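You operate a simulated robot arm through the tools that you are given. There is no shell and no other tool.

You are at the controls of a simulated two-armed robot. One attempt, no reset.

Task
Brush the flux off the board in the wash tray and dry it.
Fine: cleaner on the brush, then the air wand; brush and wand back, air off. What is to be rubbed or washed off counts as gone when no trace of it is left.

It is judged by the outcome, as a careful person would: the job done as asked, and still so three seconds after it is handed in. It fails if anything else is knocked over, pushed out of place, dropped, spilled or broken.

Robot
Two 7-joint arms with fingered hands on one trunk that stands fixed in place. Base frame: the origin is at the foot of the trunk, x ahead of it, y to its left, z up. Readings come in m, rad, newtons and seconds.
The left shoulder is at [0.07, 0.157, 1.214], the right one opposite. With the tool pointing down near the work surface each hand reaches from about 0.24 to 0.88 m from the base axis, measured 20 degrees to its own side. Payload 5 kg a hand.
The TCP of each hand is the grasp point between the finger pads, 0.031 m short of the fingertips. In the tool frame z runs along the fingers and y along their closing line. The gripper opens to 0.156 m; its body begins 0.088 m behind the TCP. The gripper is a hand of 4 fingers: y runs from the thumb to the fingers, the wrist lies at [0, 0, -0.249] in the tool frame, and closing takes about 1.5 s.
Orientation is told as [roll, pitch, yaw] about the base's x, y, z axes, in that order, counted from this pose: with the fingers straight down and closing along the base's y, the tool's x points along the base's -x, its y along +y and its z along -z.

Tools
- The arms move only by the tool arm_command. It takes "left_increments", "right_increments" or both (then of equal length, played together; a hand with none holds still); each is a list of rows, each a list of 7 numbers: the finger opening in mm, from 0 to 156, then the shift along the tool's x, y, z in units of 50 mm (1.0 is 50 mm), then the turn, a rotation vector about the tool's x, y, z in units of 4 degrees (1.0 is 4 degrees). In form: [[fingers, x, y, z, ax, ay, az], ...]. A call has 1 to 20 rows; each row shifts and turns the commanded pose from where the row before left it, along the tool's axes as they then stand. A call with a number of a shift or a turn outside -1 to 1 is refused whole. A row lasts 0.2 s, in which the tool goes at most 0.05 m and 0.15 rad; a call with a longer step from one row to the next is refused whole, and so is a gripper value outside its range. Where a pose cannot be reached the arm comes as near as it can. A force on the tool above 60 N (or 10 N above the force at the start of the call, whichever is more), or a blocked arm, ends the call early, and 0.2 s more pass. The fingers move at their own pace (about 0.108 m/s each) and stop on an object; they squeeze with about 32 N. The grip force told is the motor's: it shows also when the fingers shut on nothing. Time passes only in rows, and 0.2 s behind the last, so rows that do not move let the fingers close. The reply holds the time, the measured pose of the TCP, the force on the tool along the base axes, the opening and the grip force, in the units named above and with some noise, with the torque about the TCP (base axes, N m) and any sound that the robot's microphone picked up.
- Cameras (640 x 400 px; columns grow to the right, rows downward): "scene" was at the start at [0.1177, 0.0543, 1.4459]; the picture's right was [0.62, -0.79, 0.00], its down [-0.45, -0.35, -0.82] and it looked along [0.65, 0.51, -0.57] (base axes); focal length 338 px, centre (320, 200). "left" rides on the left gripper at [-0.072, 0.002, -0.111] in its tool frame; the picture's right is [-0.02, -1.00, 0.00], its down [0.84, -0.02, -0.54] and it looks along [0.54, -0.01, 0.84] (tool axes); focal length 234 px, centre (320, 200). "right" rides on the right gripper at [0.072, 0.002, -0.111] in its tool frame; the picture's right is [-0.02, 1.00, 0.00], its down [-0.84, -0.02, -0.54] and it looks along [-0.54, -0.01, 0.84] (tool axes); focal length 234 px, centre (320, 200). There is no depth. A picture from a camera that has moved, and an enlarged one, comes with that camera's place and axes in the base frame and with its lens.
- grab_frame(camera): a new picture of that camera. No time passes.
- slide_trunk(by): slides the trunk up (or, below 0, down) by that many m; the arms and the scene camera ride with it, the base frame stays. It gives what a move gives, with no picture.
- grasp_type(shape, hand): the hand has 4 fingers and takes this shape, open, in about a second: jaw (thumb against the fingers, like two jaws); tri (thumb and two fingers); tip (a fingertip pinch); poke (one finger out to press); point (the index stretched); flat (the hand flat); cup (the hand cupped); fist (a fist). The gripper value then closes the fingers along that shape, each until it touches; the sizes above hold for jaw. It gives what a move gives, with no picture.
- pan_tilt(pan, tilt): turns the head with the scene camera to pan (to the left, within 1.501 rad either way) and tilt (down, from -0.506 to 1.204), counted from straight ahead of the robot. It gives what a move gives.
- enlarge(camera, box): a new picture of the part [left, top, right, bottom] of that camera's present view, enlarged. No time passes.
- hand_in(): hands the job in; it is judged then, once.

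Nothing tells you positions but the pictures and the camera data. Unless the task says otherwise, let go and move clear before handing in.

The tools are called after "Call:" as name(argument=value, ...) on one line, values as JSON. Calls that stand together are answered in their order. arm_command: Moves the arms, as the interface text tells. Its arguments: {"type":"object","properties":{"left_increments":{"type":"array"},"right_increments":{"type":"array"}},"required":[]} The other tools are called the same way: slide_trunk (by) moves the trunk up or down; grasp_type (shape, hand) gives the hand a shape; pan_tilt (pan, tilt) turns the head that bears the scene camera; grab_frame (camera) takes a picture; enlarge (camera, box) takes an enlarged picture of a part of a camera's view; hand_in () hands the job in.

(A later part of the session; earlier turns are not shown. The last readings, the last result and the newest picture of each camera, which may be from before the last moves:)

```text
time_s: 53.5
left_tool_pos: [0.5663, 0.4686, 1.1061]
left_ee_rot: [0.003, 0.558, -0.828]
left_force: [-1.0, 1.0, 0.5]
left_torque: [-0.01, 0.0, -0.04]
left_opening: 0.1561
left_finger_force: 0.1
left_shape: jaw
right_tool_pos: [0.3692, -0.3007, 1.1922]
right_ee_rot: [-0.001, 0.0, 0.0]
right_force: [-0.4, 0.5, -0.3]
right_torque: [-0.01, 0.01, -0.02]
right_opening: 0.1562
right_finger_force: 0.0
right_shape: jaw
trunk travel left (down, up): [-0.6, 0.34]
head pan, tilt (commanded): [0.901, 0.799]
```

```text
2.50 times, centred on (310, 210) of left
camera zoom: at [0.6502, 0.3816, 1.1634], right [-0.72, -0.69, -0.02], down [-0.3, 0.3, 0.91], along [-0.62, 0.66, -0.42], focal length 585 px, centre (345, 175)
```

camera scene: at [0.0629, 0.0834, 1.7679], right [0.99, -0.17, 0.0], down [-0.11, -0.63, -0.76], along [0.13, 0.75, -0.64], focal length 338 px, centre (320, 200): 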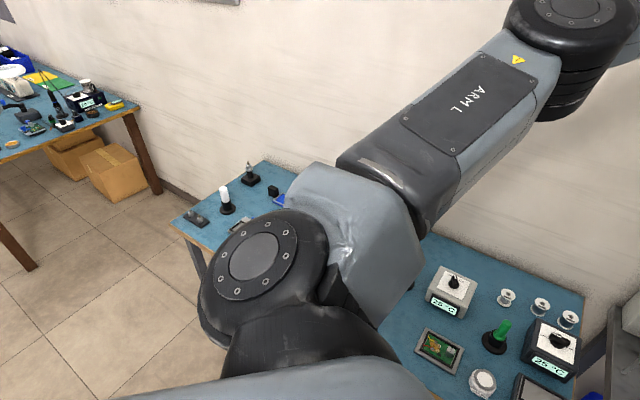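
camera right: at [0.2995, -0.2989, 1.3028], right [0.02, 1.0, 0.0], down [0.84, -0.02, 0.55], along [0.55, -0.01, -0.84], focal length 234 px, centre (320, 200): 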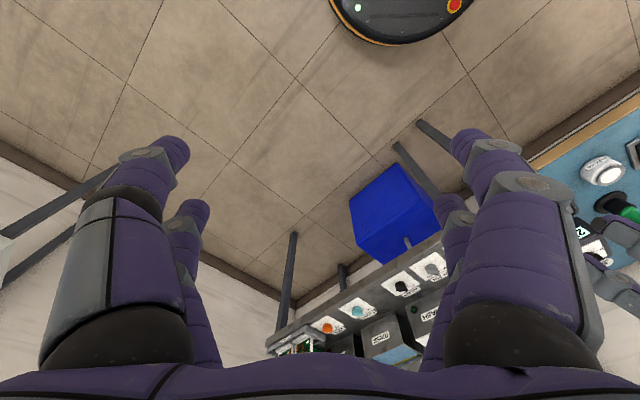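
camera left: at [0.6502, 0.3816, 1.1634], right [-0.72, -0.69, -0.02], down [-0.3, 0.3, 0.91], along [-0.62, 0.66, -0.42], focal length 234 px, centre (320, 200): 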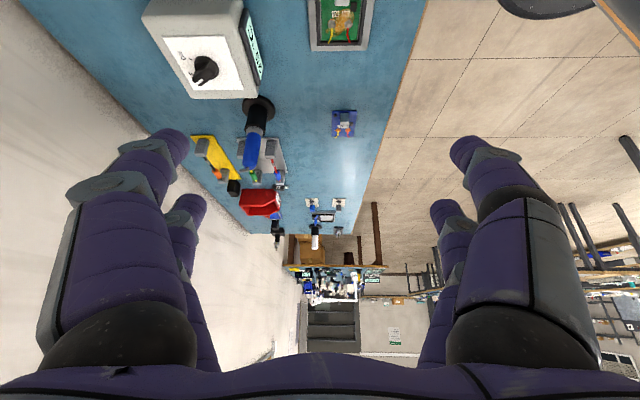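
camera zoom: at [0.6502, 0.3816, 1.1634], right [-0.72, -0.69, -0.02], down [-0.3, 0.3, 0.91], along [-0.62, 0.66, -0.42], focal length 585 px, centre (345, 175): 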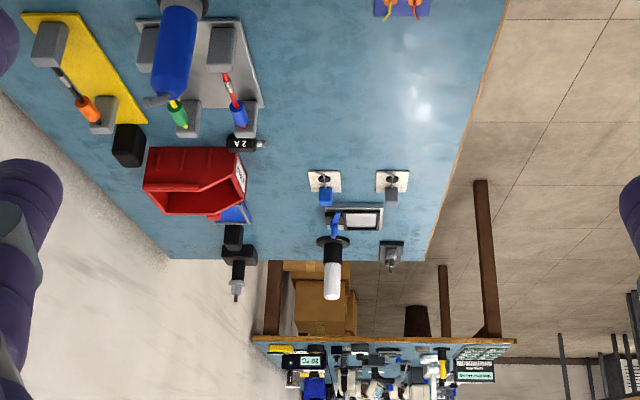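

Everything on this bench is now catalogued; within reach are the fluxed board in the grey tray, the CLEANER pot, the cordless green tool (likely the brush) and the blue tool with a bent tube (possible air wand) by the OFF/ON box. Before grasping I'll level the hand and watch how the fingers close.

Call:
arm_command(left_increments=[[156, 0, 0, 0, 0, -1, 0], [156, 0, 0, 0, 0, -1, 0], [156, 0, 0, 0, 0, -1, 0], [156, 0, 0, 0, 0, -1, 0], [100, 0, 0, 0, 0, -1, 0], [40, 0, 0, 0, 0, -1, 0], [30, 0, 0, 0, 0, -1, 0], [30, 0, 0, 0, 0, -1, 0], [30, 0, 0, 0, 0, 0, 0], [30, 0, 0, 0, 0, 0, 0]])

Call:
grab_frame(camera="left")

Call:
pan_tilt(pan=0.75, tilt=0.6)

Call:
grab_frame(camera="scene")

```text
time_s: 55.7
left_tool_pos: [0.5678, 0.4685, 1.1056]
left_ee_rot: [0.003, -0.003, -0.831]
left_force: [-0.3, 0.3, -0.6]
left_torque: [-0.01, -0.05, 0.04]
left_opening: 0.0303
left_finger_force: 0.0
left_shape: jaw
right_tool_pos: [0.3697, -0.3014, 1.1917]
right_ee_rot: [0.001, 0.0, -0.001]
right_force: [-0.1, -0.2, 0.5]
right_torque: [-0.03, 0.04, 0.01]
right_opening: 0.1557
right_finger_force: 0.0
right_shape: jaw
trunk travel left (down, up): [-0.6, 0.34]
head pan, tilt (commanded): [0.901, 0.799]
```

```text
taken
camera left: at [0.6186, 0.4168, 1.2185], right [-0.72, -0.69, 0.0], down [-0.58, 0.61, 0.54], along [-0.37, 0.39, -0.84], focal length 234 px, centre (320, 200)
```

left: 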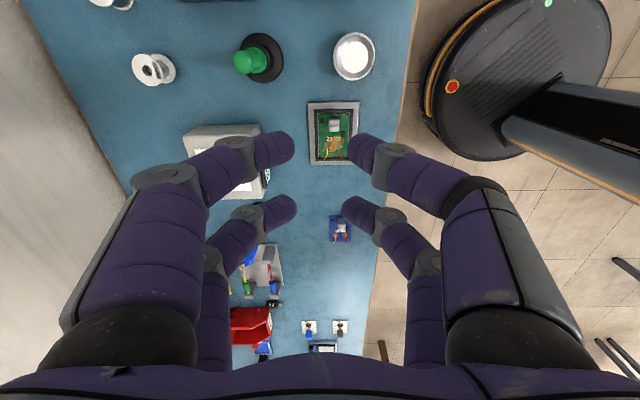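

```text
time_s: 56.5
left_tool_pos: [0.568, 0.4687, 1.1057]
left_ee_rot: [0.003, -0.001, -0.831]
left_force: [0.3, -0.9, 0.4]
left_torque: [-0.01, 0.03, -0.01]
left_opening: 0.0305
left_finger_force: 0.1
left_shape: jaw
right_tool_pos: [0.3696, -0.3007, 1.1924]
right_ee_rot: [-0.002, -0.002, 0.0]
right_force: [0.4, 0.3, 0.3]
right_torque: [-0.01, 0.01, -0.01]
right_opening: 0.1558
right_finger_force: 0.0
right_shape: jaw
trunk travel left (down, up): [-0.6, 0.34]
head pan, tilt (commanded): [0.75, 0.6]
```

```text
taken
camera scene: at [0.1128, 0.0603, 1.4465], right [0.68, -0.73, 0.0], down [-0.41, -0.39, -0.82], along [0.6, 0.56, -0.57], focal length 338 px, centre (320, 200)
```

scene: 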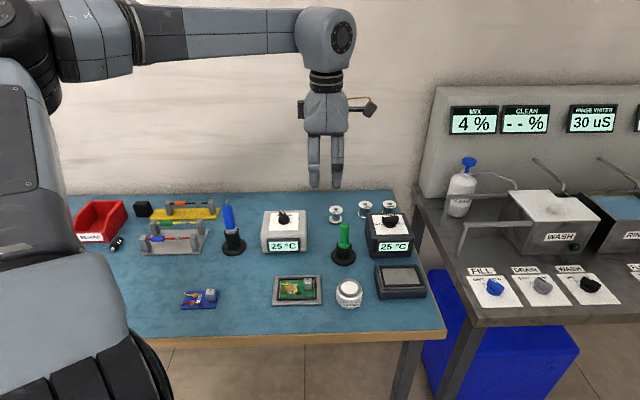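

The hand has two finger pairs in jaw shape. I'll see how "tri" looks, as it may suit a slim round handle better.

Call:
grasp_type(shape="tri", hand="left")

Call:
grab_frame(camera="left")

Call:
arm_command(left_increments=[[30, 0, 0, 0, 0, 0, 0], [30, 0, 0, 0, 0, 0, 0], [30, 0, 0, 0, 0, 0, 0], [30, 0, 0, 0, 0, 0, 0], [30, 0, 0, 0, 0, 0, 0], [30, 0, 0, 0, 0, 0, 0]])

Call:
grab_frame(camera="left")

```text
time_s: 57.4
left_tool_pos: [0.5688, 0.469, 1.1039]
left_ee_rot: [0.001, 0.0, -0.832]
left_force: [0.2, -0.2, 0.2]
left_torque: [0.01, -0.07, 0.03]
left_opening: 0.1559
left_finger_force: 0.1
left_shape: tri
right_tool_pos: [0.3696, -0.3014, 1.1915]
right_ee_rot: [0.002, -0.001, -0.001]
right_force: [-0.6, 0.8, -0.3]
right_torque: [0.01, 0.0, 0.0]
right_opening: 0.1557
right_finger_force: 0.0
right_shape: jaw
trunk travel left (down, up): [-0.6, 0.34]
head pan, tilt (commanded): [0.75, 0.6]
```

```text
taken
camera left: at [0.6188, 0.4168, 1.2185], right [-0.72, -0.69, 0.0], down [-0.58, 0.61, 0.54], along [-0.37, 0.39, -0.84], focal length 234 px, centre (320, 200)
```

left: 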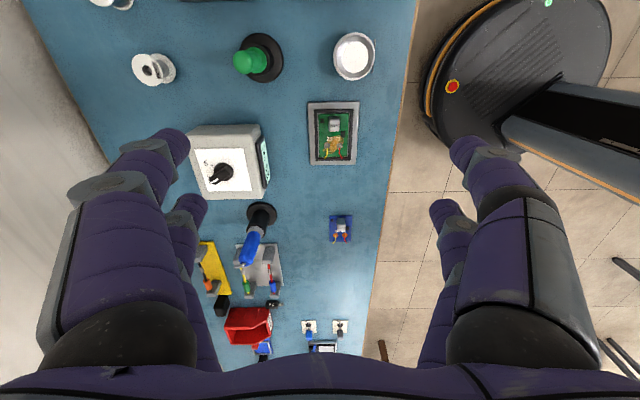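

```text
time_s: 58.8
left_tool_pos: [0.5682, 0.4692, 1.1058]
left_ee_rot: [0.003, -0.002, -0.83]
left_force: [-0.3, 0.4, 0.1]
left_torque: [-0.02, 0.0, -0.04]
left_opening: 0.0307
left_finger_force: 0.1
left_shape: tri
right_tool_pos: [0.3703, -0.3006, 1.1919]
right_ee_rot: [-0.001, -0.002, -0.001]
right_force: [0.9, 0.4, -0.2]
right_torque: [0.01, -0.01, 0.0]
right_opening: 0.1559
right_finger_force: 0.1
right_shape: jaw
trunk travel left (down, up): [-0.6, 0.34]
head pan, tilt (commanded): [0.75, 0.6]
```

```text
taken
camera left: at [0.6188, 0.4168, 1.2185], right [-0.72, -0.69, 0.0], down [-0.58, 0.61, 0.54], along [-0.37, 0.39, -0.84], focal length 234 px, centre (320, 200)
```

left: 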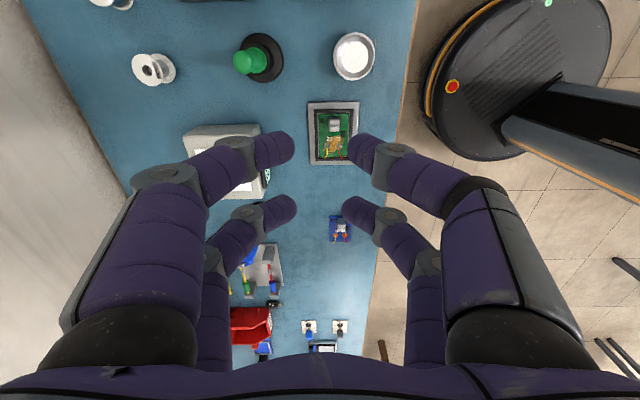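

"Tri" closes the same way here, so I'll go back to jaw. Moving the left hand over the green tool (about x 0.69, y 0.50, handle top z≈0.865) to centre on it with the hand camera.

Call:
grasp_type(shape="jaw", hand="left")

Call:
arm_command(left_increments=[[120, -0.229, 0.452, 0.42, 0, 0, 0], [120, -0.229, 0.452, 0.42, 0, 0, 0], [120, -0.229, 0.452, 0.42, 0, 0, 0], [120, -0.229, 0.452, 0.42, 0, 0, 0], [120, -0.229, 0.452, 0.42, 0, 0, 0], [120, 0, 0, 0, 0, 0, 0]])

Call:
grab_frame(camera="left")

```text
time_s: 59.7
left_tool_pos: [0.5684, 0.469, 1.1053]
left_ee_rot: [0.003, -0.002, -0.831]
left_force: [-0.4, -0.4, -0.1]
left_torque: [0.0, 0.0, -0.01]
left_opening: 0.1555
left_finger_force: 0.1
left_shape: jaw
right_tool_pos: [0.37, -0.3016, 1.1909]
right_ee_rot: [-0.001, -0.003, 0.0]
right_force: [-0.2, -0.8, -0.1]
right_torque: [0.01, -0.02, -0.03]
right_opening: 0.1558
right_finger_force: 0.1
right_shape: jaw
trunk travel left (down, up): [-0.6, 0.34]
head pan, tilt (commanded): [0.75, 0.6]
```

```text
time_s: 61.1
left_tool_pos: [0.6931, 0.5022, 0.997]
left_ee_rot: [0.005, -0.004, -0.829]
left_force: [0.8, -0.4, -0.3]
left_torque: [0.0, -0.02, 0.01]
left_opening: 0.1201
left_finger_force: 0.0
left_shape: jaw
right_tool_pos: [0.3678, -0.3012, 1.1926]
right_ee_rot: [-0.001, -0.004, -0.001]
right_force: [0.1, 0.4, -0.2]
right_torque: [-0.02, -0.07, 0.01]
right_opening: 0.1559
right_finger_force: 0.0
right_shape: jaw
trunk travel left (down, up): [-0.6, 0.34]
head pan, tilt (commanded): [0.75, 0.6]
```

```text
taken
camera left: at [0.7427, 0.4503, 1.1106], right [-0.72, -0.69, 0.0], down [-0.58, 0.61, 0.54], along [-0.37, 0.39, -0.84], focal length 234 px, centre (320, 200)
```

left: 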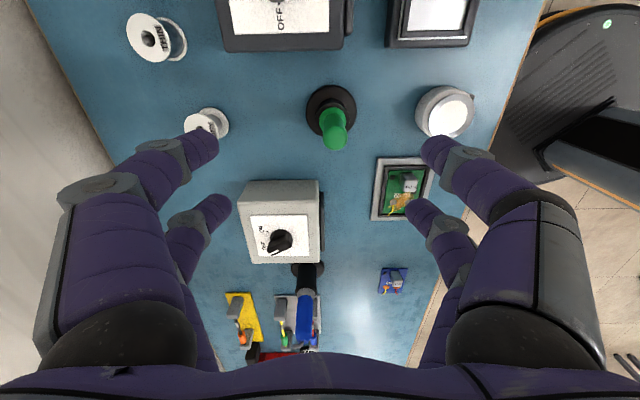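

The green tool is nearly centred; zooming for a precise measure.

Call:
enlarge(camera="left", box=[270, 70, 390, 170])

Call:
enlarge(camera="left", box=[360, 70, 480, 230])

```text
4.00 times, centred on (330, 120) of left
camera zoom: at [0.7427, 0.4503, 1.1106], right [-0.72, -0.69, 0.0], down [-0.58, 0.61, 0.54], along [-0.37, 0.39, -0.84], focal length 937 px, centre (280, 520)
```

zoom: 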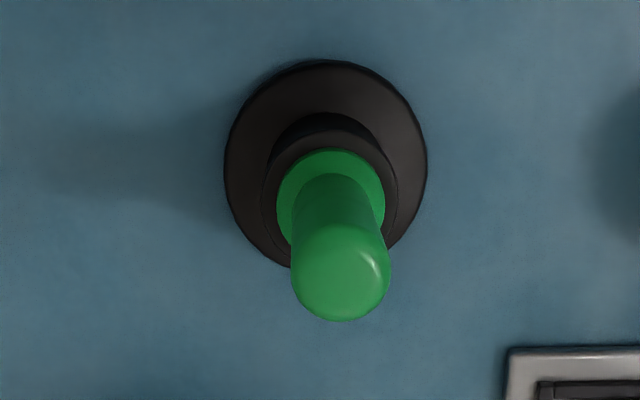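

```text
2.50 times, centred on (420, 150) of left
camera zoom: at [0.7427, 0.4503, 1.1106], right [-0.72, -0.69, 0.0], down [-0.58, 0.61, 0.54], along [-0.37, 0.39, -0.84], focal length 585 px, centre (70, 325)
```

zoom: 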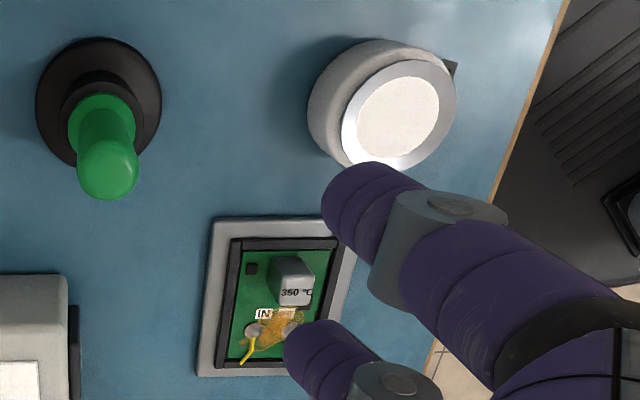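

The green tool's axis is 16 mm toward the thumb side; handle Ø25 mm, top at z≈0.89. I'll correct, descend to z≈0.855 and close on it.

Call:
arm_command(left_increments=[[90, 0.06, -0.32, 0, 0, 0, 0], [90, 0, 0, 0.7, 0, 0, 0], [90, 0, 0, 0.7, 0, 0, 0], [90, 0, 0, 0.7, 0, 0, 0], [90, 0, 0, 0.72, 0, 0, 0], [90, 0, 0, 0, 0, 0, 0]])

Call:
grab_frame(camera="left")

Call:
grab_frame(camera="scene")

```text
time_s: 62.5
left_tool_pos: [0.6782, 0.4921, 0.8594]
left_ee_rot: [0.004, -0.001, -0.83]
left_force: [-1.1, -0.2, 0.7]
left_torque: [0.0, -0.02, 0.03]
left_opening: 0.0907
left_finger_force: 0.0
left_shape: jaw
right_tool_pos: [0.3691, -0.3009, 1.1916]
right_ee_rot: [0.003, 0.0, -0.002]
right_force: [0.0, 0.5, 0.5]
right_torque: [0.01, 0.0, -0.03]
right_opening: 0.1562
right_finger_force: 0.0
right_shape: jaw
trunk travel left (down, up): [-0.6, 0.34]
head pan, tilt (commanded): [0.75, 0.6]
```

```text
taken
camera left: at [0.7271, 0.4412, 0.9714], right [-0.72, -0.69, 0.0], down [-0.58, 0.6, 0.54], along [-0.37, 0.39, -0.84], focal length 234 px, centre (320, 200)
```

left: 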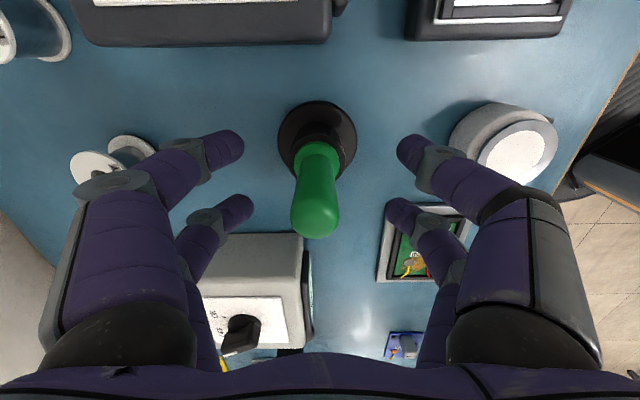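

```text
taken
camera scene: at [0.1122, 0.0596, 1.4466], right [0.68, -0.73, 0.0], down [-0.41, -0.39, -0.83], along [0.6, 0.56, -0.56], focal length 338 px, centre (320, 200)
```

scene: 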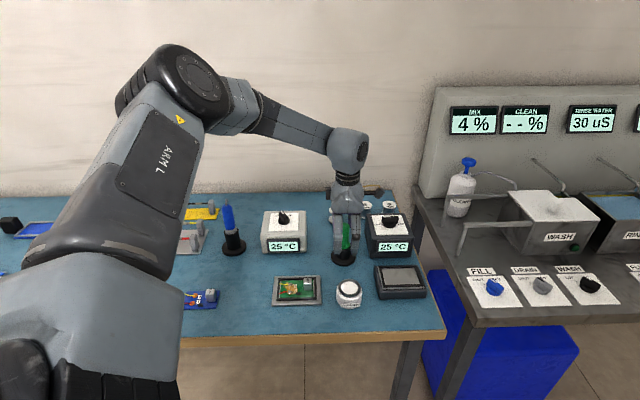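

The handle is centred between the fingers. Closing to grip.

Call:
arm_command(left_increments=[[10, 0, 0, 0, 0, 0, 0], [10, 0, 0, 0, 0, 0, 0], [10, 0, 0, 0, 0, 0, 0], [10, 0, 0, 0, 0, 0, 0], [10, 0, 0, 0, 0, 0, 0], [10, 0, 0, 0, 0, 0, 0], [10, 0, 0, 0, 0, 0, 0]])

Call:
grab_frame(camera="left")

```text
time_s: 64.1
left_tool_pos: [0.6777, 0.4941, 0.8579]
left_ee_rot: [0.003, -0.002, -0.83]
left_force: [-0.3, -0.2, 0.6]
left_torque: [-0.01, -0.01, 0.02]
left_opening: 0.0107
left_finger_force: 0.1
left_shape: jaw
right_tool_pos: [0.3702, -0.3002, 1.1927]
right_ee_rot: [0.002, -0.003, 0.0]
right_force: [-0.1, -0.2, -0.2]
right_torque: [0.01, 0.01, -0.02]
right_opening: 0.1561
right_finger_force: 0.1
right_shape: jaw
trunk travel left (down, up): [-0.6, 0.34]
head pan, tilt (commanded): [0.75, 0.6]
```

```text
taken
camera left: at [0.7275, 0.4414, 0.9711], right [-0.72, -0.69, 0.0], down [-0.58, 0.61, 0.54], along [-0.37, 0.39, -0.84], focal length 234 px, centre (320, 200)
```

left: 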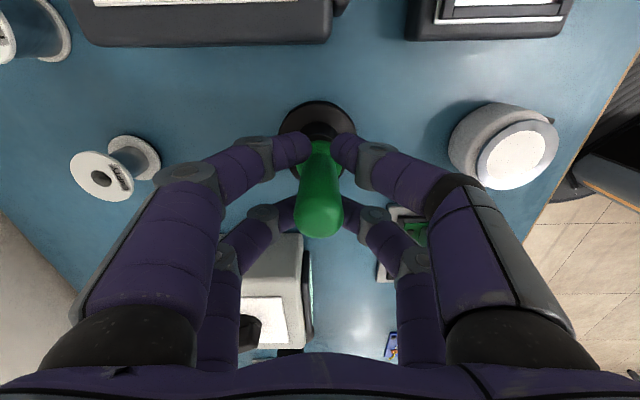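

The fingers closed to 11 mm without gripping: the slim handle slipped into the gap between the two finger pairs. I'll reopen, rise, and turn the hand so that it comes in tilted (about 52°) from the robot side, so that both pairs cross the handle.

Call:
arm_command(left_increments=[[90, 0, 0, 0, 0, 0, 0], [90, 0, 0, 0, 0, 0, 0], [90, 0, 0, 0, 0, 0, 0], [90, 0, 0, 0, 0, 0, 0], [90, 0, 0, 0, 0, 0, 0], [90, 0, 0, -0.8, 0, 0, 0], [90, 0, 0, -0.8, 0, 0, 0], [90, 0, 0, -0.8, 0, 0, 0], [90, 0, 0, -0.8, 0, 0, 0], [90, 0, 0, 0, 0, 0, 0]])

Call:
arm_command(left_increments=[[60, 0, 0, 0, 0, 0, -1], [60, 0, 0, 0, 0, 0, -1], [60, 0, 0, 0, 0, 0, -1], [60, 0, 0, 0, 0, 0, -1], [60, 0, 0, 0, 0, 0, -1], [60, 0, 0, 0, 0, 0, -1], [60, 0, 0, 0, 0, 0, -1], [60, 0, 0, 0, 0, 0, -1], [60, 0, 0, 0, 0, 0, -1], [60, 0, 0, 0, 0, 0, -1], [60, 0, 0, 0, 0, 0, -1], [60, 0, 0, 0, 0, 0, -0.89], [60, 0, 0, 0, 0, 0, 0]])

Call:
arm_command(left_increments=[[60, 0, 0, 0, 0, -1, 0], [60, 0, 0, 0, 0, -1, 0], [60, 0, 0, 0, 0, -1, 0], [60, 0, 0, 0, 0, -1, 0], [60, 0, 0, 0, 0, -1, 0], [60, 0, 0, 0, 0, -1, 0], [60, 0, 0, 0, 0, -1, 0], [60, 0, 0, 0, 0, -1, 0], [60, 0, 0, 0, 0, -1, 0], [60, 0, 0, 0, 0, -1, 0], [60, 0, 0, 0, 0, -1, 0], [60, 0, 0, 0, 0, -1, 0], [60, 0, 0, 0, 0, -1, 0], [60, 0, 0, 0, 0, 0, 0]])

Call:
grab_frame(camera="left")

Call:
grab_frame(camera="scene")

```text
time_s: 66.3
left_tool_pos: [0.6782, 0.4937, 1.0162]
left_ee_rot: [0.003, -0.002, -0.831]
left_force: [0.9, 0.6, -0.6]
left_torque: [-0.04, -0.01, 0.01]
left_opening: 0.0896
left_finger_force: 0.1
left_shape: jaw
right_tool_pos: [0.3716, -0.3014, 1.191]
right_ee_rot: [0.0, -0.001, -0.002]
right_force: [0.8, 0.4, -0.3]
right_torque: [-0.02, 0.0, 0.01]
right_opening: 0.1561
right_finger_force: 0.0
right_shape: jaw
trunk travel left (down, up): [-0.6, 0.34]
head pan, tilt (commanded): [0.75, 0.6]
```

```text
time_s: 69.1
left_tool_pos: [0.6758, 0.4947, 1.0187]
left_ee_rot: [0.0, -0.004, 0.0]
left_force: [-0.5, 0.0, 0.1]
left_torque: [-0.03, 0.02, 0.02]
left_opening: 0.0605
left_finger_force: 0.0
left_shape: jaw
right_tool_pos: [0.3717, -0.3014, 1.1935]
right_ee_rot: [0.001, -0.001, 0.002]
right_force: [0.0, 0.5, 0.1]
right_torque: [0.0, 0.0, -0.03]
right_opening: 0.1559
right_finger_force: 0.0
right_shape: jaw
trunk travel left (down, up): [-0.6, 0.34]
head pan, tilt (commanded): [0.75, 0.6]
```

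```text
time_s: 72.1
left_tool_pos: [0.6775, 0.4939, 1.019]
left_ee_rot: [0.001, -0.911, -0.001]
left_force: [0.5, -0.4, 0.5]
left_torque: [0.01, 0.02, 0.0]
left_opening: 0.0607
left_finger_force: 0.1
left_shape: jaw
right_tool_pos: [0.3697, -0.3015, 1.1914]
right_ee_rot: [0.0, -0.001, 0.001]
right_force: [0.2, 0.0, 0.6]
right_torque: [0.01, 0.02, -0.01]
right_opening: 0.1558
right_finger_force: 0.0
right_shape: jaw
trunk travel left (down, up): [-0.6, 0.34]
head pan, tilt (commanded): [0.75, 0.6]
```

```text
taken
camera left: at [0.6339, 0.4959, 1.1464], right [0.01, -1.0, 0.02], down [-0.94, -0.02, -0.33], along [0.33, -0.01, -0.94], focal length 234 px, centre (320, 200)
```

left: 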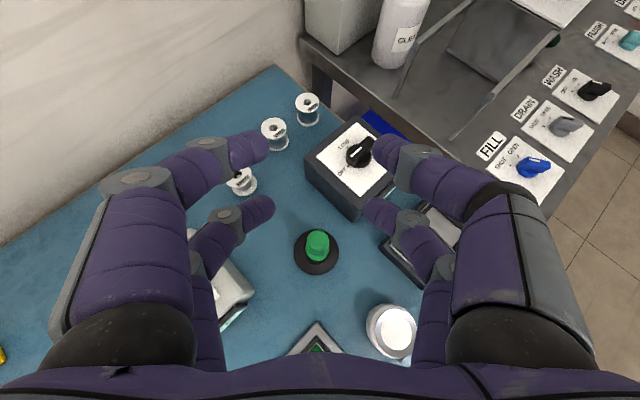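

```text
taken
camera scene: at [0.113, 0.0601, 1.4465], right [0.68, -0.73, 0.0], down [-0.41, -0.39, -0.82], along [0.6, 0.56, -0.57], focal length 338 px, centre (320, 200)
```

scene: 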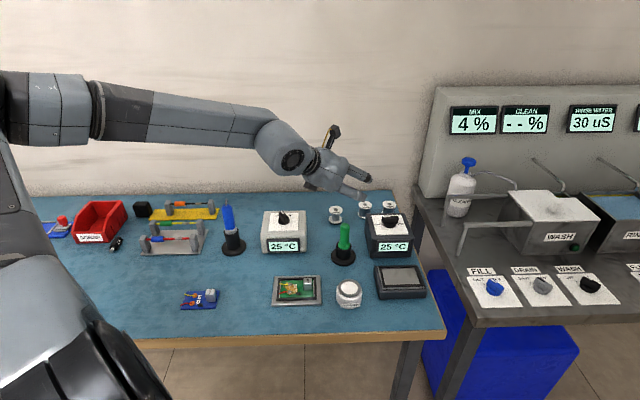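

The tilted hand is lined up with the green tool. Descending straight down to z≈0.85.

Call:
arm_command(left_increments=[[60, 0.534, 0, 0.414, 0, 0, 0], [60, 0.534, 0, 0.414, 0, 0, 0], [60, 0.534, 0, 0.414, 0, 0, 0], [60, 0.534, 0, 0.414, 0, 0, 0], [60, 0.534, 0, 0.414, 0, 0, 0], [60, 0, 0, 0, 0, 0, 0]])

Call:
grab_frame(camera="left")

Call:
enlarge(camera="scene", box=[270, 140, 430, 290])

```text
time_s: 73.5
left_tool_pos: [0.6774, 0.4963, 0.852]
left_ee_rot: [0.0, -0.911, -0.003]
left_force: [-0.3, -0.7, 1.5]
left_torque: [-0.01, 0.03, 0.02]
left_opening: 0.0606
left_finger_force: 0.0
left_shape: jaw
right_tool_pos: [0.3704, -0.302, 1.1913]
right_ee_rot: [0.003, -0.001, 0.0]
right_force: [0.3, 0.4, 0.2]
right_torque: [-0.01, -0.04, 0.01]
right_opening: 0.1555
right_finger_force: 0.1
right_shape: jaw
trunk travel left (down, up): [-0.6, 0.34]
head pan, tilt (commanded): [0.75, 0.6]
```

```text
taken
camera left: at [0.6339, 0.4967, 0.9781], right [0.01, -1.0, 0.02], down [-0.94, -0.02, -0.33], along [0.33, -0.01, -0.94], focal length 234 px, centre (320, 200)
```

left: 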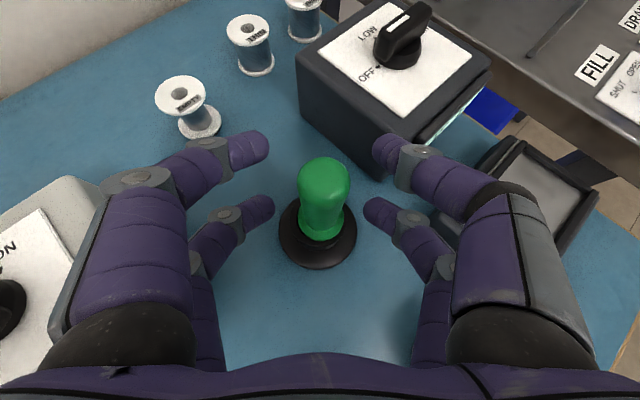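

```text
2.67 times, centred on (350, 215) of scene
camera zoom: at [0.1125, 0.0595, 1.4466], right [0.68, -0.73, 0.0], down [-0.41, -0.39, -0.83], along [0.6, 0.56, -0.56], focal length 901 px, centre (240, 160)
```

zoom: 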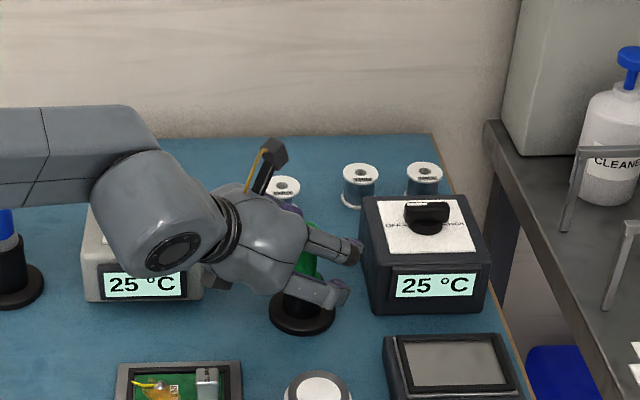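

The handle sits between both finger pairs. Closing to grip.

Call:
arm_command(left_increments=[[5, 0, 0, 0, 0, 0, 0], [5, 0, 0, 0, 0, 0, 0], [5, 0, 0, 0, 0, 0, 0], [5, 0, 0, 0, 0, 0, 0], [5, 0, 0, 0, 0, 0, 0], [5, 0, 0, 0, 0, 0, 0], [5, 0, 0, 0, 0, 0, 0]])

Call:
grab_frame(camera="left")

```text
time_s: 75.1
left_tool_pos: [0.6783, 0.4951, 0.8508]
left_ee_rot: [0.0, -0.912, 0.0]
left_force: [0.6, 0.2, -0.6]
left_torque: [-0.02, 0.0, 0.02]
left_opening: 0.0056
left_finger_force: 32.1
left_shape: jaw
right_tool_pos: [0.3706, -0.302, 1.1923]
right_ee_rot: [0.0, -0.003, -0.001]
right_force: [-0.1, -0.5, -0.1]
right_torque: [0.02, 0.03, -0.01]
right_opening: 0.156
right_finger_force: 0.0
right_shape: jaw
trunk travel left (down, up): [-0.6, 0.34]
head pan, tilt (commanded): [0.75, 0.6]
```

```text
taken
camera left: at [0.6341, 0.4971, 0.9777], right [0.01, -1.0, 0.02], down [-0.94, -0.02, -0.33], along [0.33, -0.01, -0.94], focal length 234 px, centre (320, 200)
```

left: 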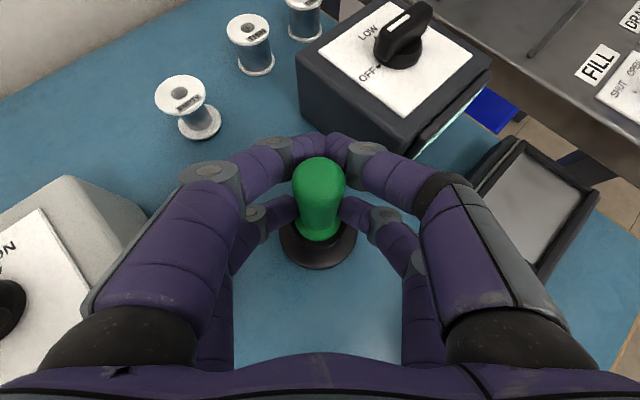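

Only the lower pair caught the handle; the upper pair closed just above its rounded top. I'll open, shift 9 mm lower along the hand, and grip again.

Call:
arm_command(left_increments=[[60, 0, 0, 0, 0, 0, 0], [60, 0, 0, 0, 0, 0, 0], [60, 0, 0, 0, 0, 0, 0], [60, 0, 0, 0, 0, 0, 0], [60, 0.2, -0.02, -0.03, 0, 0, 0], [60, 0, 0, 0, 0, 0, 0], [5, 0, 0, 0, 0, 0, 0], [5, 0, 0, 0, 0, 0, 0], [5, 0, 0, 0, 0, 0, 0], [5, 0, 0, 0, 0, 0, 0], [5, 0, 0, 0, 0, 0, 0], [5, 0, 0, 0, 0, 0, 0]])

Call:
grab_frame(camera="left")

Call:
enlarge(camera="left", box=[230, 120, 410, 280])

```text
time_s: 77.7
left_tool_pos: [0.6745, 0.4929, 0.8479]
left_ee_rot: [0.0, -0.919, -0.001]
left_force: [39.3, -0.3, 8.3]
left_torque: [0.07, -1.76, -0.24]
left_opening: 0.0
left_finger_force: 32.0
left_shape: jaw
right_tool_pos: [0.3738, -0.3023, 1.191]
right_ee_rot: [0.001, 0.001, 0.0]
right_force: [-0.1, -0.2, 0.3]
right_torque: [0.01, 0.01, -0.02]
right_opening: 0.156
right_finger_force: 0.1
right_shape: jaw
trunk travel left (down, up): [-0.6, 0.34]
head pan, tilt (commanded): [0.75, 0.6]
```

```text
taken
camera left: at [0.6308, 0.4946, 0.9733], right [0.01, -1.0, 0.02], down [-0.94, -0.02, -0.33], along [0.34, -0.01, -0.94], focal length 234 px, centre (320, 200)
```

left: 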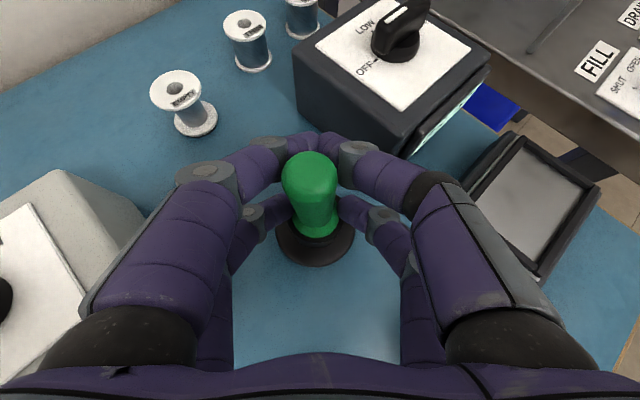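

```text
2.50 times, centred on (320, 200) of left
camera zoom: at [0.6308, 0.4946, 0.9733], right [0.01, -1.0, 0.02], down [-0.94, -0.02, -0.33], along [0.34, -0.01, -0.94], focal length 585 px, centre (320, 200)
```

zoom: 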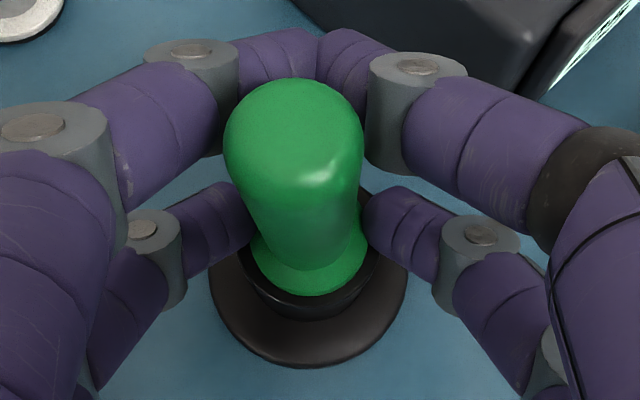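

The upper pair slid behind the handle's dome and is pushing on it, so I'll release at once, rise, and tilt the hand to nearly horizontal so that both pairs fall on the straight part of the handle.

Call:
arm_command(left_increments=[[60, 0, 0, 0, 0, 0, 0], [60, 0, 0, 0, 0, 0, 0], [60, 0, 0, 0, 0, 0, 0], [60, 0, 0, 0, 0, 0, 0], [60, 0, 0, 0, 0, 0, 0], [60, 0, 0, 0, 0, 0, 0]])

Call:
grab_frame(camera="left")

Call:
enlarge(camera="scene", box=[270, 140, 430, 290])

```text
time_s: 79.1
left_tool_pos: [0.67, 0.4926, 0.8437]
left_ee_rot: [0.002, -0.909, -0.002]
left_force: [0.4, -0.3, -0.3]
left_torque: [-0.01, 0.0, -0.04]
left_opening: 0.0598
left_finger_force: 0.0
left_shape: jaw
right_tool_pos: [0.3706, -0.301, 1.192]
right_ee_rot: [0.0, -0.001, 0.0]
right_force: [0.1, 0.3, 0.0]
right_torque: [0.04, -0.03, 0.0]
right_opening: 0.1559
right_finger_force: 0.1
right_shape: jaw
trunk travel left (down, up): [-0.6, 0.34]
head pan, tilt (commanded): [0.75, 0.6]
```

```text
taken
camera left: at [0.6267, 0.4952, 0.9706], right [0.01, -1.0, 0.02], down [-0.94, -0.02, -0.33], along [0.33, -0.01, -0.94], focal length 234 px, centre (320, 200)
```

left: 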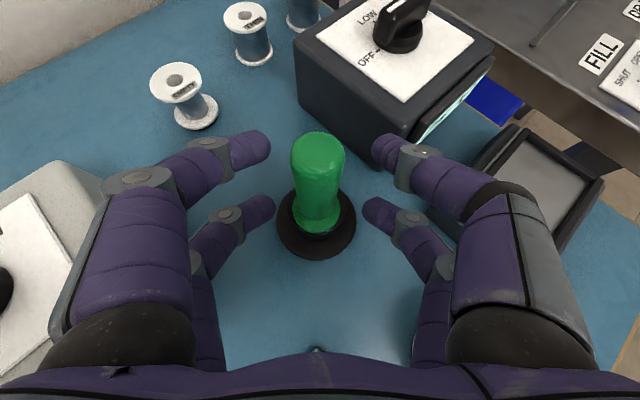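

```text
2.67 times, centred on (350, 215) of scene
camera zoom: at [0.1131, 0.0599, 1.4465], right [0.68, -0.73, 0.0], down [-0.41, -0.39, -0.83], along [0.6, 0.56, -0.56], focal length 901 px, centre (240, 160)
```

zoom: 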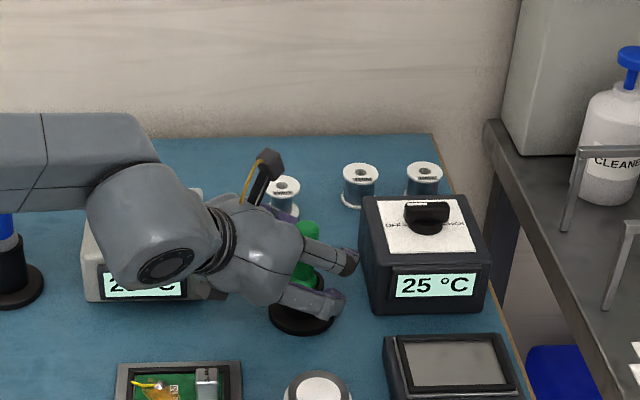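

The tool still stands properly in its stand. Since the fingertips pinch only at their tips, I'll rise, tilt the hand to almost horizontal, and come in so the tips of both pairs meet on the straight handle.

Call:
arm_command(left_increments=[[60, -0.513, 0, -0.4, 0, 0, 0], [60, -0.513, 0, -0.4, 0, 0, 0], [60, -0.513, 0, -0.4, 0, 0, 0], [60, -0.513, 0, -0.4, 0, 0, 0], [60, 0, 0, 0, 0, -1, 0], [60, 0, 0, 0, 0, -1, 0], [60, 0, 0, 0, 0, -1, 0], [60, 0, 0, 0, 0, -1, 0], [60, 0, 0, 0, 0, -1, 0], [60, 0, 0, 0, 0, -1, 0], [60, 0, 0, 0, 0, -1, 0], [60, 0, 0, 0, 0, -1, 0], [60, 0, 0, 0, 0, 0, 0], [60, 0, 0, 0, 0, 0, 0]])

Call:
grab_frame(camera="left")

Call:
grab_frame(camera="scene")

```text
time_s: 82.1
left_tool_pos: [0.6471, 0.4978, 0.9623]
left_ee_rot: [0.02, -1.226, -0.09]
left_force: [-0.2, -0.8, 0.0]
left_torque: [0.04, -0.05, 0.0]
left_opening: 0.0601
left_finger_force: 0.0
left_shape: jaw
left hand out of reach, approached as far as the arm can: row 9, 10, 11, 12
right_tool_pos: [0.3694, -0.3012, 1.1923]
right_ee_rot: [0.0, -0.002, 0.0]
right_force: [0.2, -0.3, -0.5]
right_torque: [0.01, -0.02, 0.0]
right_opening: 0.1561
right_finger_force: 0.1
right_shape: jaw
trunk travel left (down, up): [-0.6, 0.34]
head pan, tilt (commanded): [0.75, 0.6]
```

```text
taken
camera left: at [0.5676, 0.5037, 1.0692], right [-0.06, -1.0, 0.02], down [-0.79, 0.04, -0.61], along [0.6, -0.05, -0.8], focal length 234 px, centre (320, 200)
```

left: 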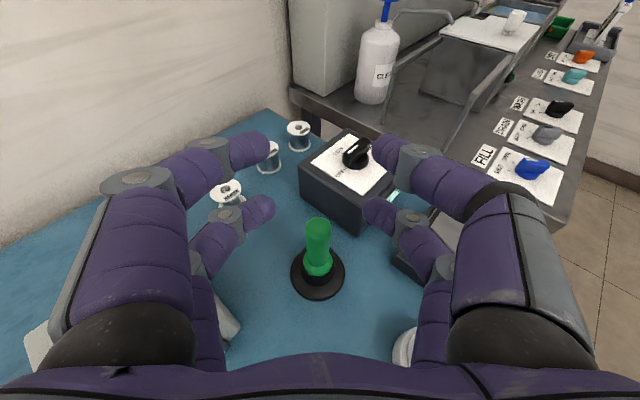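

```text
taken
camera scene: at [0.1128, 0.0601, 1.4465], right [0.68, -0.73, 0.0], down [-0.41, -0.39, -0.83], along [0.6, 0.56, -0.56], focal length 338 px, centre (320, 200)
```

scene: 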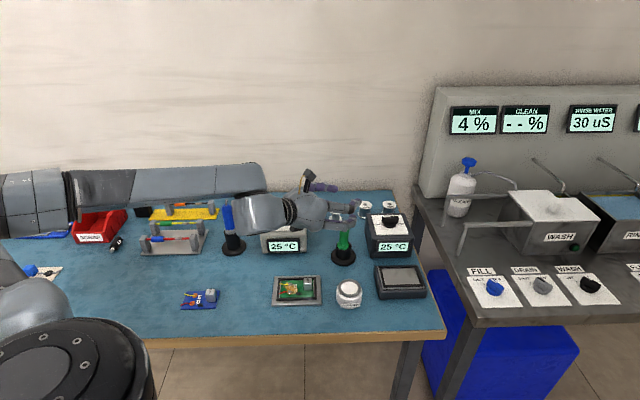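

The arm can't quite reach the full tilt; about 70° is attainable, which is enough as each finger closes until it touches. I'll back the command off to 70° and check the pose.

Call:
arm_command(left_increments=[[60, 0, 0, 0, 0, 1, 0], [60, 0, 0, 0, 0, 1, 0], [60, 0, 0, 0, 0, 1, 0], [60, 0, 0, 0, 0, 1, 0], [60, 0, 0, 0, 0, 0, 0]])

Call:
grab_frame(camera="left")

Call:
enlarge(camera="left", box=[250, 200, 390, 320])

Call:
grab_frame(camera="scene")

```text
time_s: 83.3
left_tool_pos: [0.6455, 0.5185, 0.9698]
left_ee_rot: [0.059, -1.059, -0.081]
left_force: [0.2, 0.5, -0.2]
left_torque: [0.0, 0.0, -0.01]
left_opening: 0.06
left_finger_force: 0.0
left_shape: jaw
left hand out of reach, approached as far as the arm can: row 1
right_tool_pos: [0.3713, -0.3015, 1.1914]
right_ee_rot: [0.0, -0.003, 0.0]
right_force: [-0.4, 0.6, 0.6]
right_torque: [0.0, 0.03, -0.02]
right_opening: 0.1558
right_finger_force: 0.1
right_shape: jaw
trunk travel left (down, up): [-0.6, 0.34]
head pan, tilt (commanded): [0.75, 0.6]
```

```text
taken
camera left: at [0.5838, 0.5193, 1.0884], right [-0.02, -1.0, -0.01], down [-0.89, 0.02, -0.46], along [0.46, 0.0, -0.89], focal length 234 px, centre (320, 200)
```

left: 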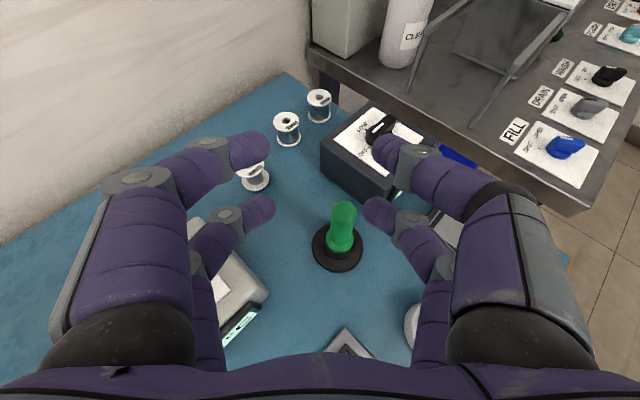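

```text
3.33 times, centred on (320, 260) of left
camera zoom: at [0.5838, 0.5193, 1.0884], right [-0.02, -1.0, -0.01], down [-0.89, 0.02, -0.46], along [0.46, 0.0, -0.89], focal length 781 px, centre (320, 0)
```

zoom: 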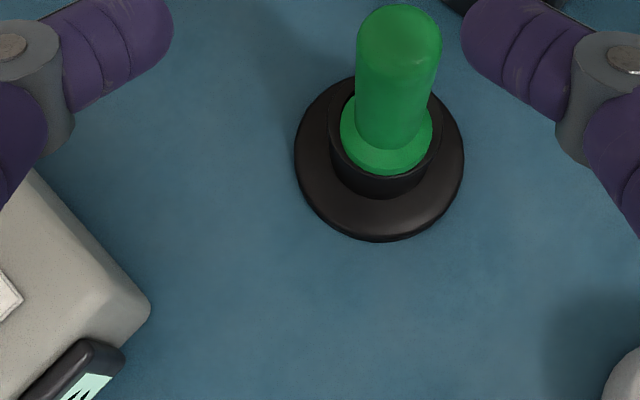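

```text
taken
camera scene: at [0.1137, 0.0607, 1.4465], right [0.68, -0.73, 0.0], down [-0.41, -0.39, -0.82], along [0.6, 0.56, -0.57], focal length 338 px, centre (320, 200)
```

scene: 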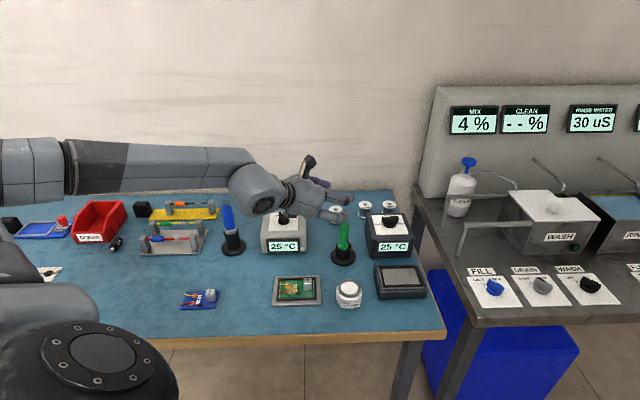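

The tilt is limited by the arm's posture at this height. I'll raise the hand and lower the trunk by the same amount, so the forearm lies flatter, then try the tilt again.

Call:
arm_command(left_increments=[[60, -0.698, 0, -0.39, 0, 0, 0], [60, -0.698, 0, -0.39, 0, 0, 0], [60, -0.698, 0, -0.39, 0, 0, 0], [60, -0.698, 0, -0.39, 0, 0, 0], [60, -0.698, 0, -0.39, 0, 0, 0], [60, 0, 0, 0, -0.17, 0, -0.57], [60, 0, 0, 0, 0, 0, 0]])

Call:
slide_trunk(by=-0.2)

Call:
grab_frame(camera="scene")

```text
time_s: 84.9
left_tool_pos: [0.6454, 0.5136, 1.1711]
left_ee_rot: [-0.002, -1.059, 0.001]
left_force: [-0.4, 0.9, 0.3]
left_torque: [-0.04, -0.01, 0.02]
left_opening: 0.0599
left_finger_force: 0.0
left_shape: jaw
right_tool_pos: [0.3698, -0.3014, 1.1929]
right_ee_rot: [0.001, -0.002, 0.0]
right_force: [-1.3, -0.1, -0.1]
right_torque: [0.04, 0.02, 0.01]
right_opening: 0.156
right_finger_force: 0.0
right_shape: jaw
trunk travel left (down, up): [-0.6, 0.34]
head pan, tilt (commanded): [0.75, 0.6]
```

```text
time_s: 87.0
left_tool_pos: [0.6464, 0.5139, 0.9715]
left_ee_rot: [0.001, -1.06, 0.0]
left_force: [-0.5, 0.2, -0.4]
left_torque: [0.02, -0.01, -0.01]
left_opening: 0.0599
left_finger_force: 0.0
left_shape: jaw
right_tool_pos: [0.3709, -0.3009, 0.9927]
right_ee_rot: [0.0, -0.002, 0.001]
right_force: [0.0, 0.0, -0.8]
right_torque: [-0.01, -0.01, 0.04]
right_opening: 0.1558
right_finger_force: 0.1
right_shape: jaw
trunk travel left (down, up): [-0.4, 0.54]
head pan, tilt (commanded): [0.75, 0.6]
```

```text
taken
camera scene: at [0.1127, 0.0601, 1.2466], right [0.68, -0.73, 0.0], down [-0.41, -0.39, -0.83], along [0.6, 0.56, -0.56], focal length 338 px, centre (320, 200)
```

scene: 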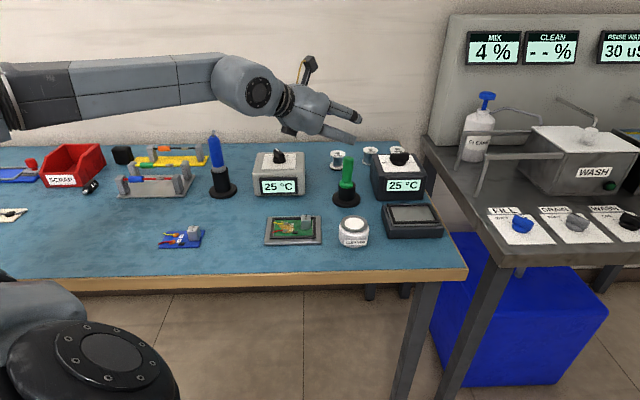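

Orientation is clean and the trunk is lower; trying the extra tilt now.

Call:
arm_command(left_increments=[[60, 0, 0, 0, 0, -1, 0], [60, 0, 0, 0, 0, -1, 0], [60, 0, 0, 0, 0, -1, 0], [60, 0, 0, 0, 0, -1, 0], [60, 0, 0, 0, 0, -1, 0], [60, 0, 0, 0, 0, 0, 0]])

Call:
grab_frame(camera="scene")

```text
time_s: 88.4
left_tool_pos: [0.6455, 0.5135, 0.9706]
left_ee_rot: [0.005, -1.41, -0.006]
left_force: [-0.9, 0.8, -0.5]
left_torque: [0.05, 0.02, 0.02]
left_opening: 0.0599
left_finger_force: 0.1
left_shape: jaw
right_tool_pos: [0.3701, -0.3014, 0.9916]
right_ee_rot: [0.0, -0.001, -0.001]
right_force: [-0.3, -0.1, 0.0]
right_torque: [0.03, 0.01, -0.03]
right_opening: 0.1559
right_finger_force: 0.0
right_shape: jaw
trunk travel left (down, up): [-0.4, 0.54]
head pan, tilt (commanded): [0.75, 0.6]
```

```text
taken
camera scene: at [0.1128, 0.0599, 1.2465], right [0.68, -0.73, 0.0], down [-0.41, -0.39, -0.83], along [0.6, 0.56, -0.56], focal length 338 px, centre (320, 200)
```

scene: 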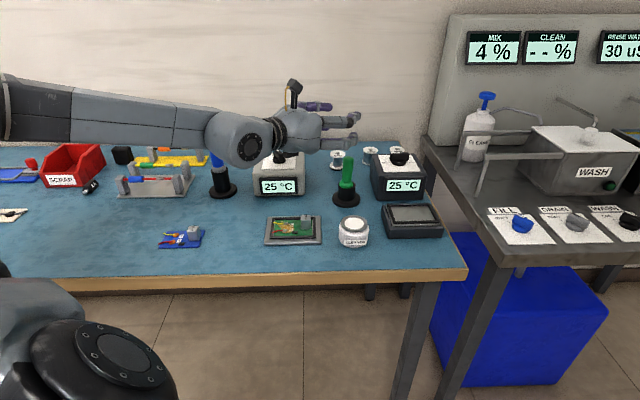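

The tilt reached 81°. Now I'll line up in y and x with the handle (0.681, 0.4945) before descending.

Call:
arm_command(left_increments=[[60, -0.043, -0.38, 0.266, 0, 0, 0], [60, 0, 0, 0, 0, 0, 0]])

Call:
grab_frame(camera="left")

Call:
enlarge(camera="left", box=[260, 210, 380, 310])

```text
time_s: 89.0
left_tool_pos: [0.6586, 0.4941, 0.9704]
left_ee_rot: [-0.003, -1.41, 0.004]
left_force: [-0.3, 0.5, 0.4]
left_torque: [0.0, 0.0, -0.02]
left_opening: 0.06
left_finger_force: 0.1
left_shape: jaw
right_tool_pos: [0.37, -0.3002, 0.9924]
right_ee_rot: [-0.001, -0.004, -0.002]
right_force: [0.1, -0.3, 0.0]
right_torque: [-0.02, 0.04, 0.0]
right_opening: 0.1555
right_finger_force: 0.0
right_shape: jaw
trunk travel left (down, up): [-0.4, 0.54]
head pan, tilt (commanded): [0.75, 0.6]
```

```text
taken
camera left: at [0.5611, 0.4967, 1.0613], right [0.0, -1.0, 0.02], down [-0.67, -0.02, -0.74], along [0.74, -0.01, -0.67], focal length 234 px, centre (320, 200)
```

left: 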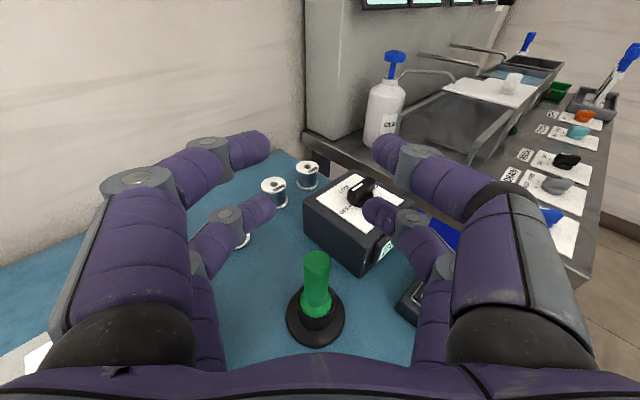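

```text
4.00 times, centred on (320, 260) of left
camera zoom: at [0.5611, 0.4967, 1.0613], right [0.0, -1.0, 0.02], down [-0.67, -0.02, -0.74], along [0.74, -0.01, -0.67], focal length 937 px, centre (320, -40)
```

zoom: 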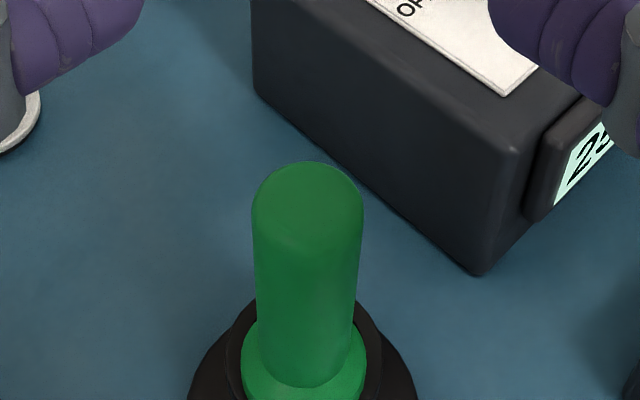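

The handle measures (0.679, 0.496), well aligned. Descending.

Call:
arm_command(left_increments=[[60, 0.605, 0.02, 0.09, 0, 0, 0], [60, 0.605, 0.02, 0.09, 0, 0, 0], [60, 0.605, 0, 0.09, 0, 0, 0], [60, 0.605, 0, 0.09, 0, 0, 0], [60, 0, 0, 0, 0, 0, 0]])

Call:
grab_frame(camera="left")

Call:
grab_frame(camera="scene")

```text
time_s: 90.2
left_tool_pos: [0.6583, 0.4959, 0.8457]
left_ee_rot: [0.004, -1.41, -0.006]
left_force: [-0.2, 0.1, 0.0]
left_torque: [-0.02, 0.01, 0.05]
left_opening: 0.0594
left_finger_force: 0.0
left_shape: jaw
right_tool_pos: [0.3699, -0.301, 0.9928]
right_ee_rot: [0.002, -0.002, 0.0]
right_force: [0.7, 0.2, 0.3]
right_torque: [0.07, 0.02, -0.01]
right_opening: 0.1557
right_finger_force: 0.0
right_shape: jaw
trunk travel left (down, up): [-0.4, 0.54]
head pan, tilt (commanded): [0.75, 0.6]
```

```text
taken
camera left: at [0.5612, 0.4978, 0.9367], right [0.0, -1.0, 0.02], down [-0.67, -0.02, -0.74], along [0.74, -0.01, -0.67], focal length 234 px, centre (320, 200)
```

left: 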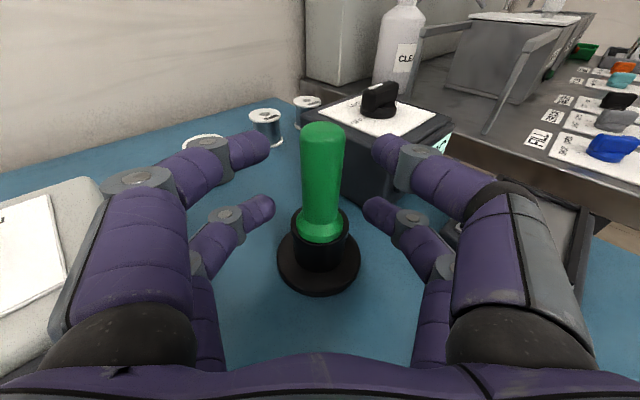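

```text
taken
camera scene: at [0.1125, 0.0595, 1.2466], right [0.68, -0.73, 0.0], down [-0.41, -0.39, -0.83], along [0.6, 0.56, -0.56], focal length 338 px, centre (320, 200)
```

scene: 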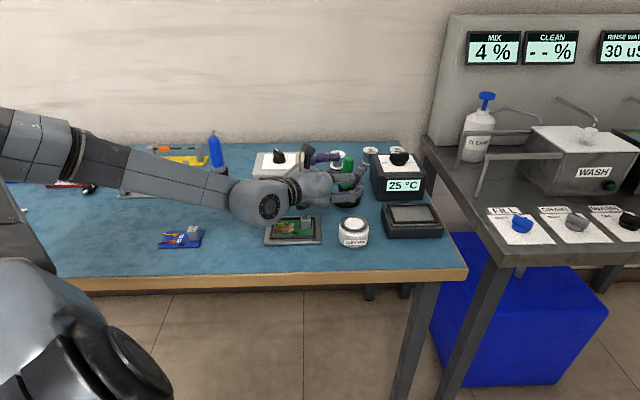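

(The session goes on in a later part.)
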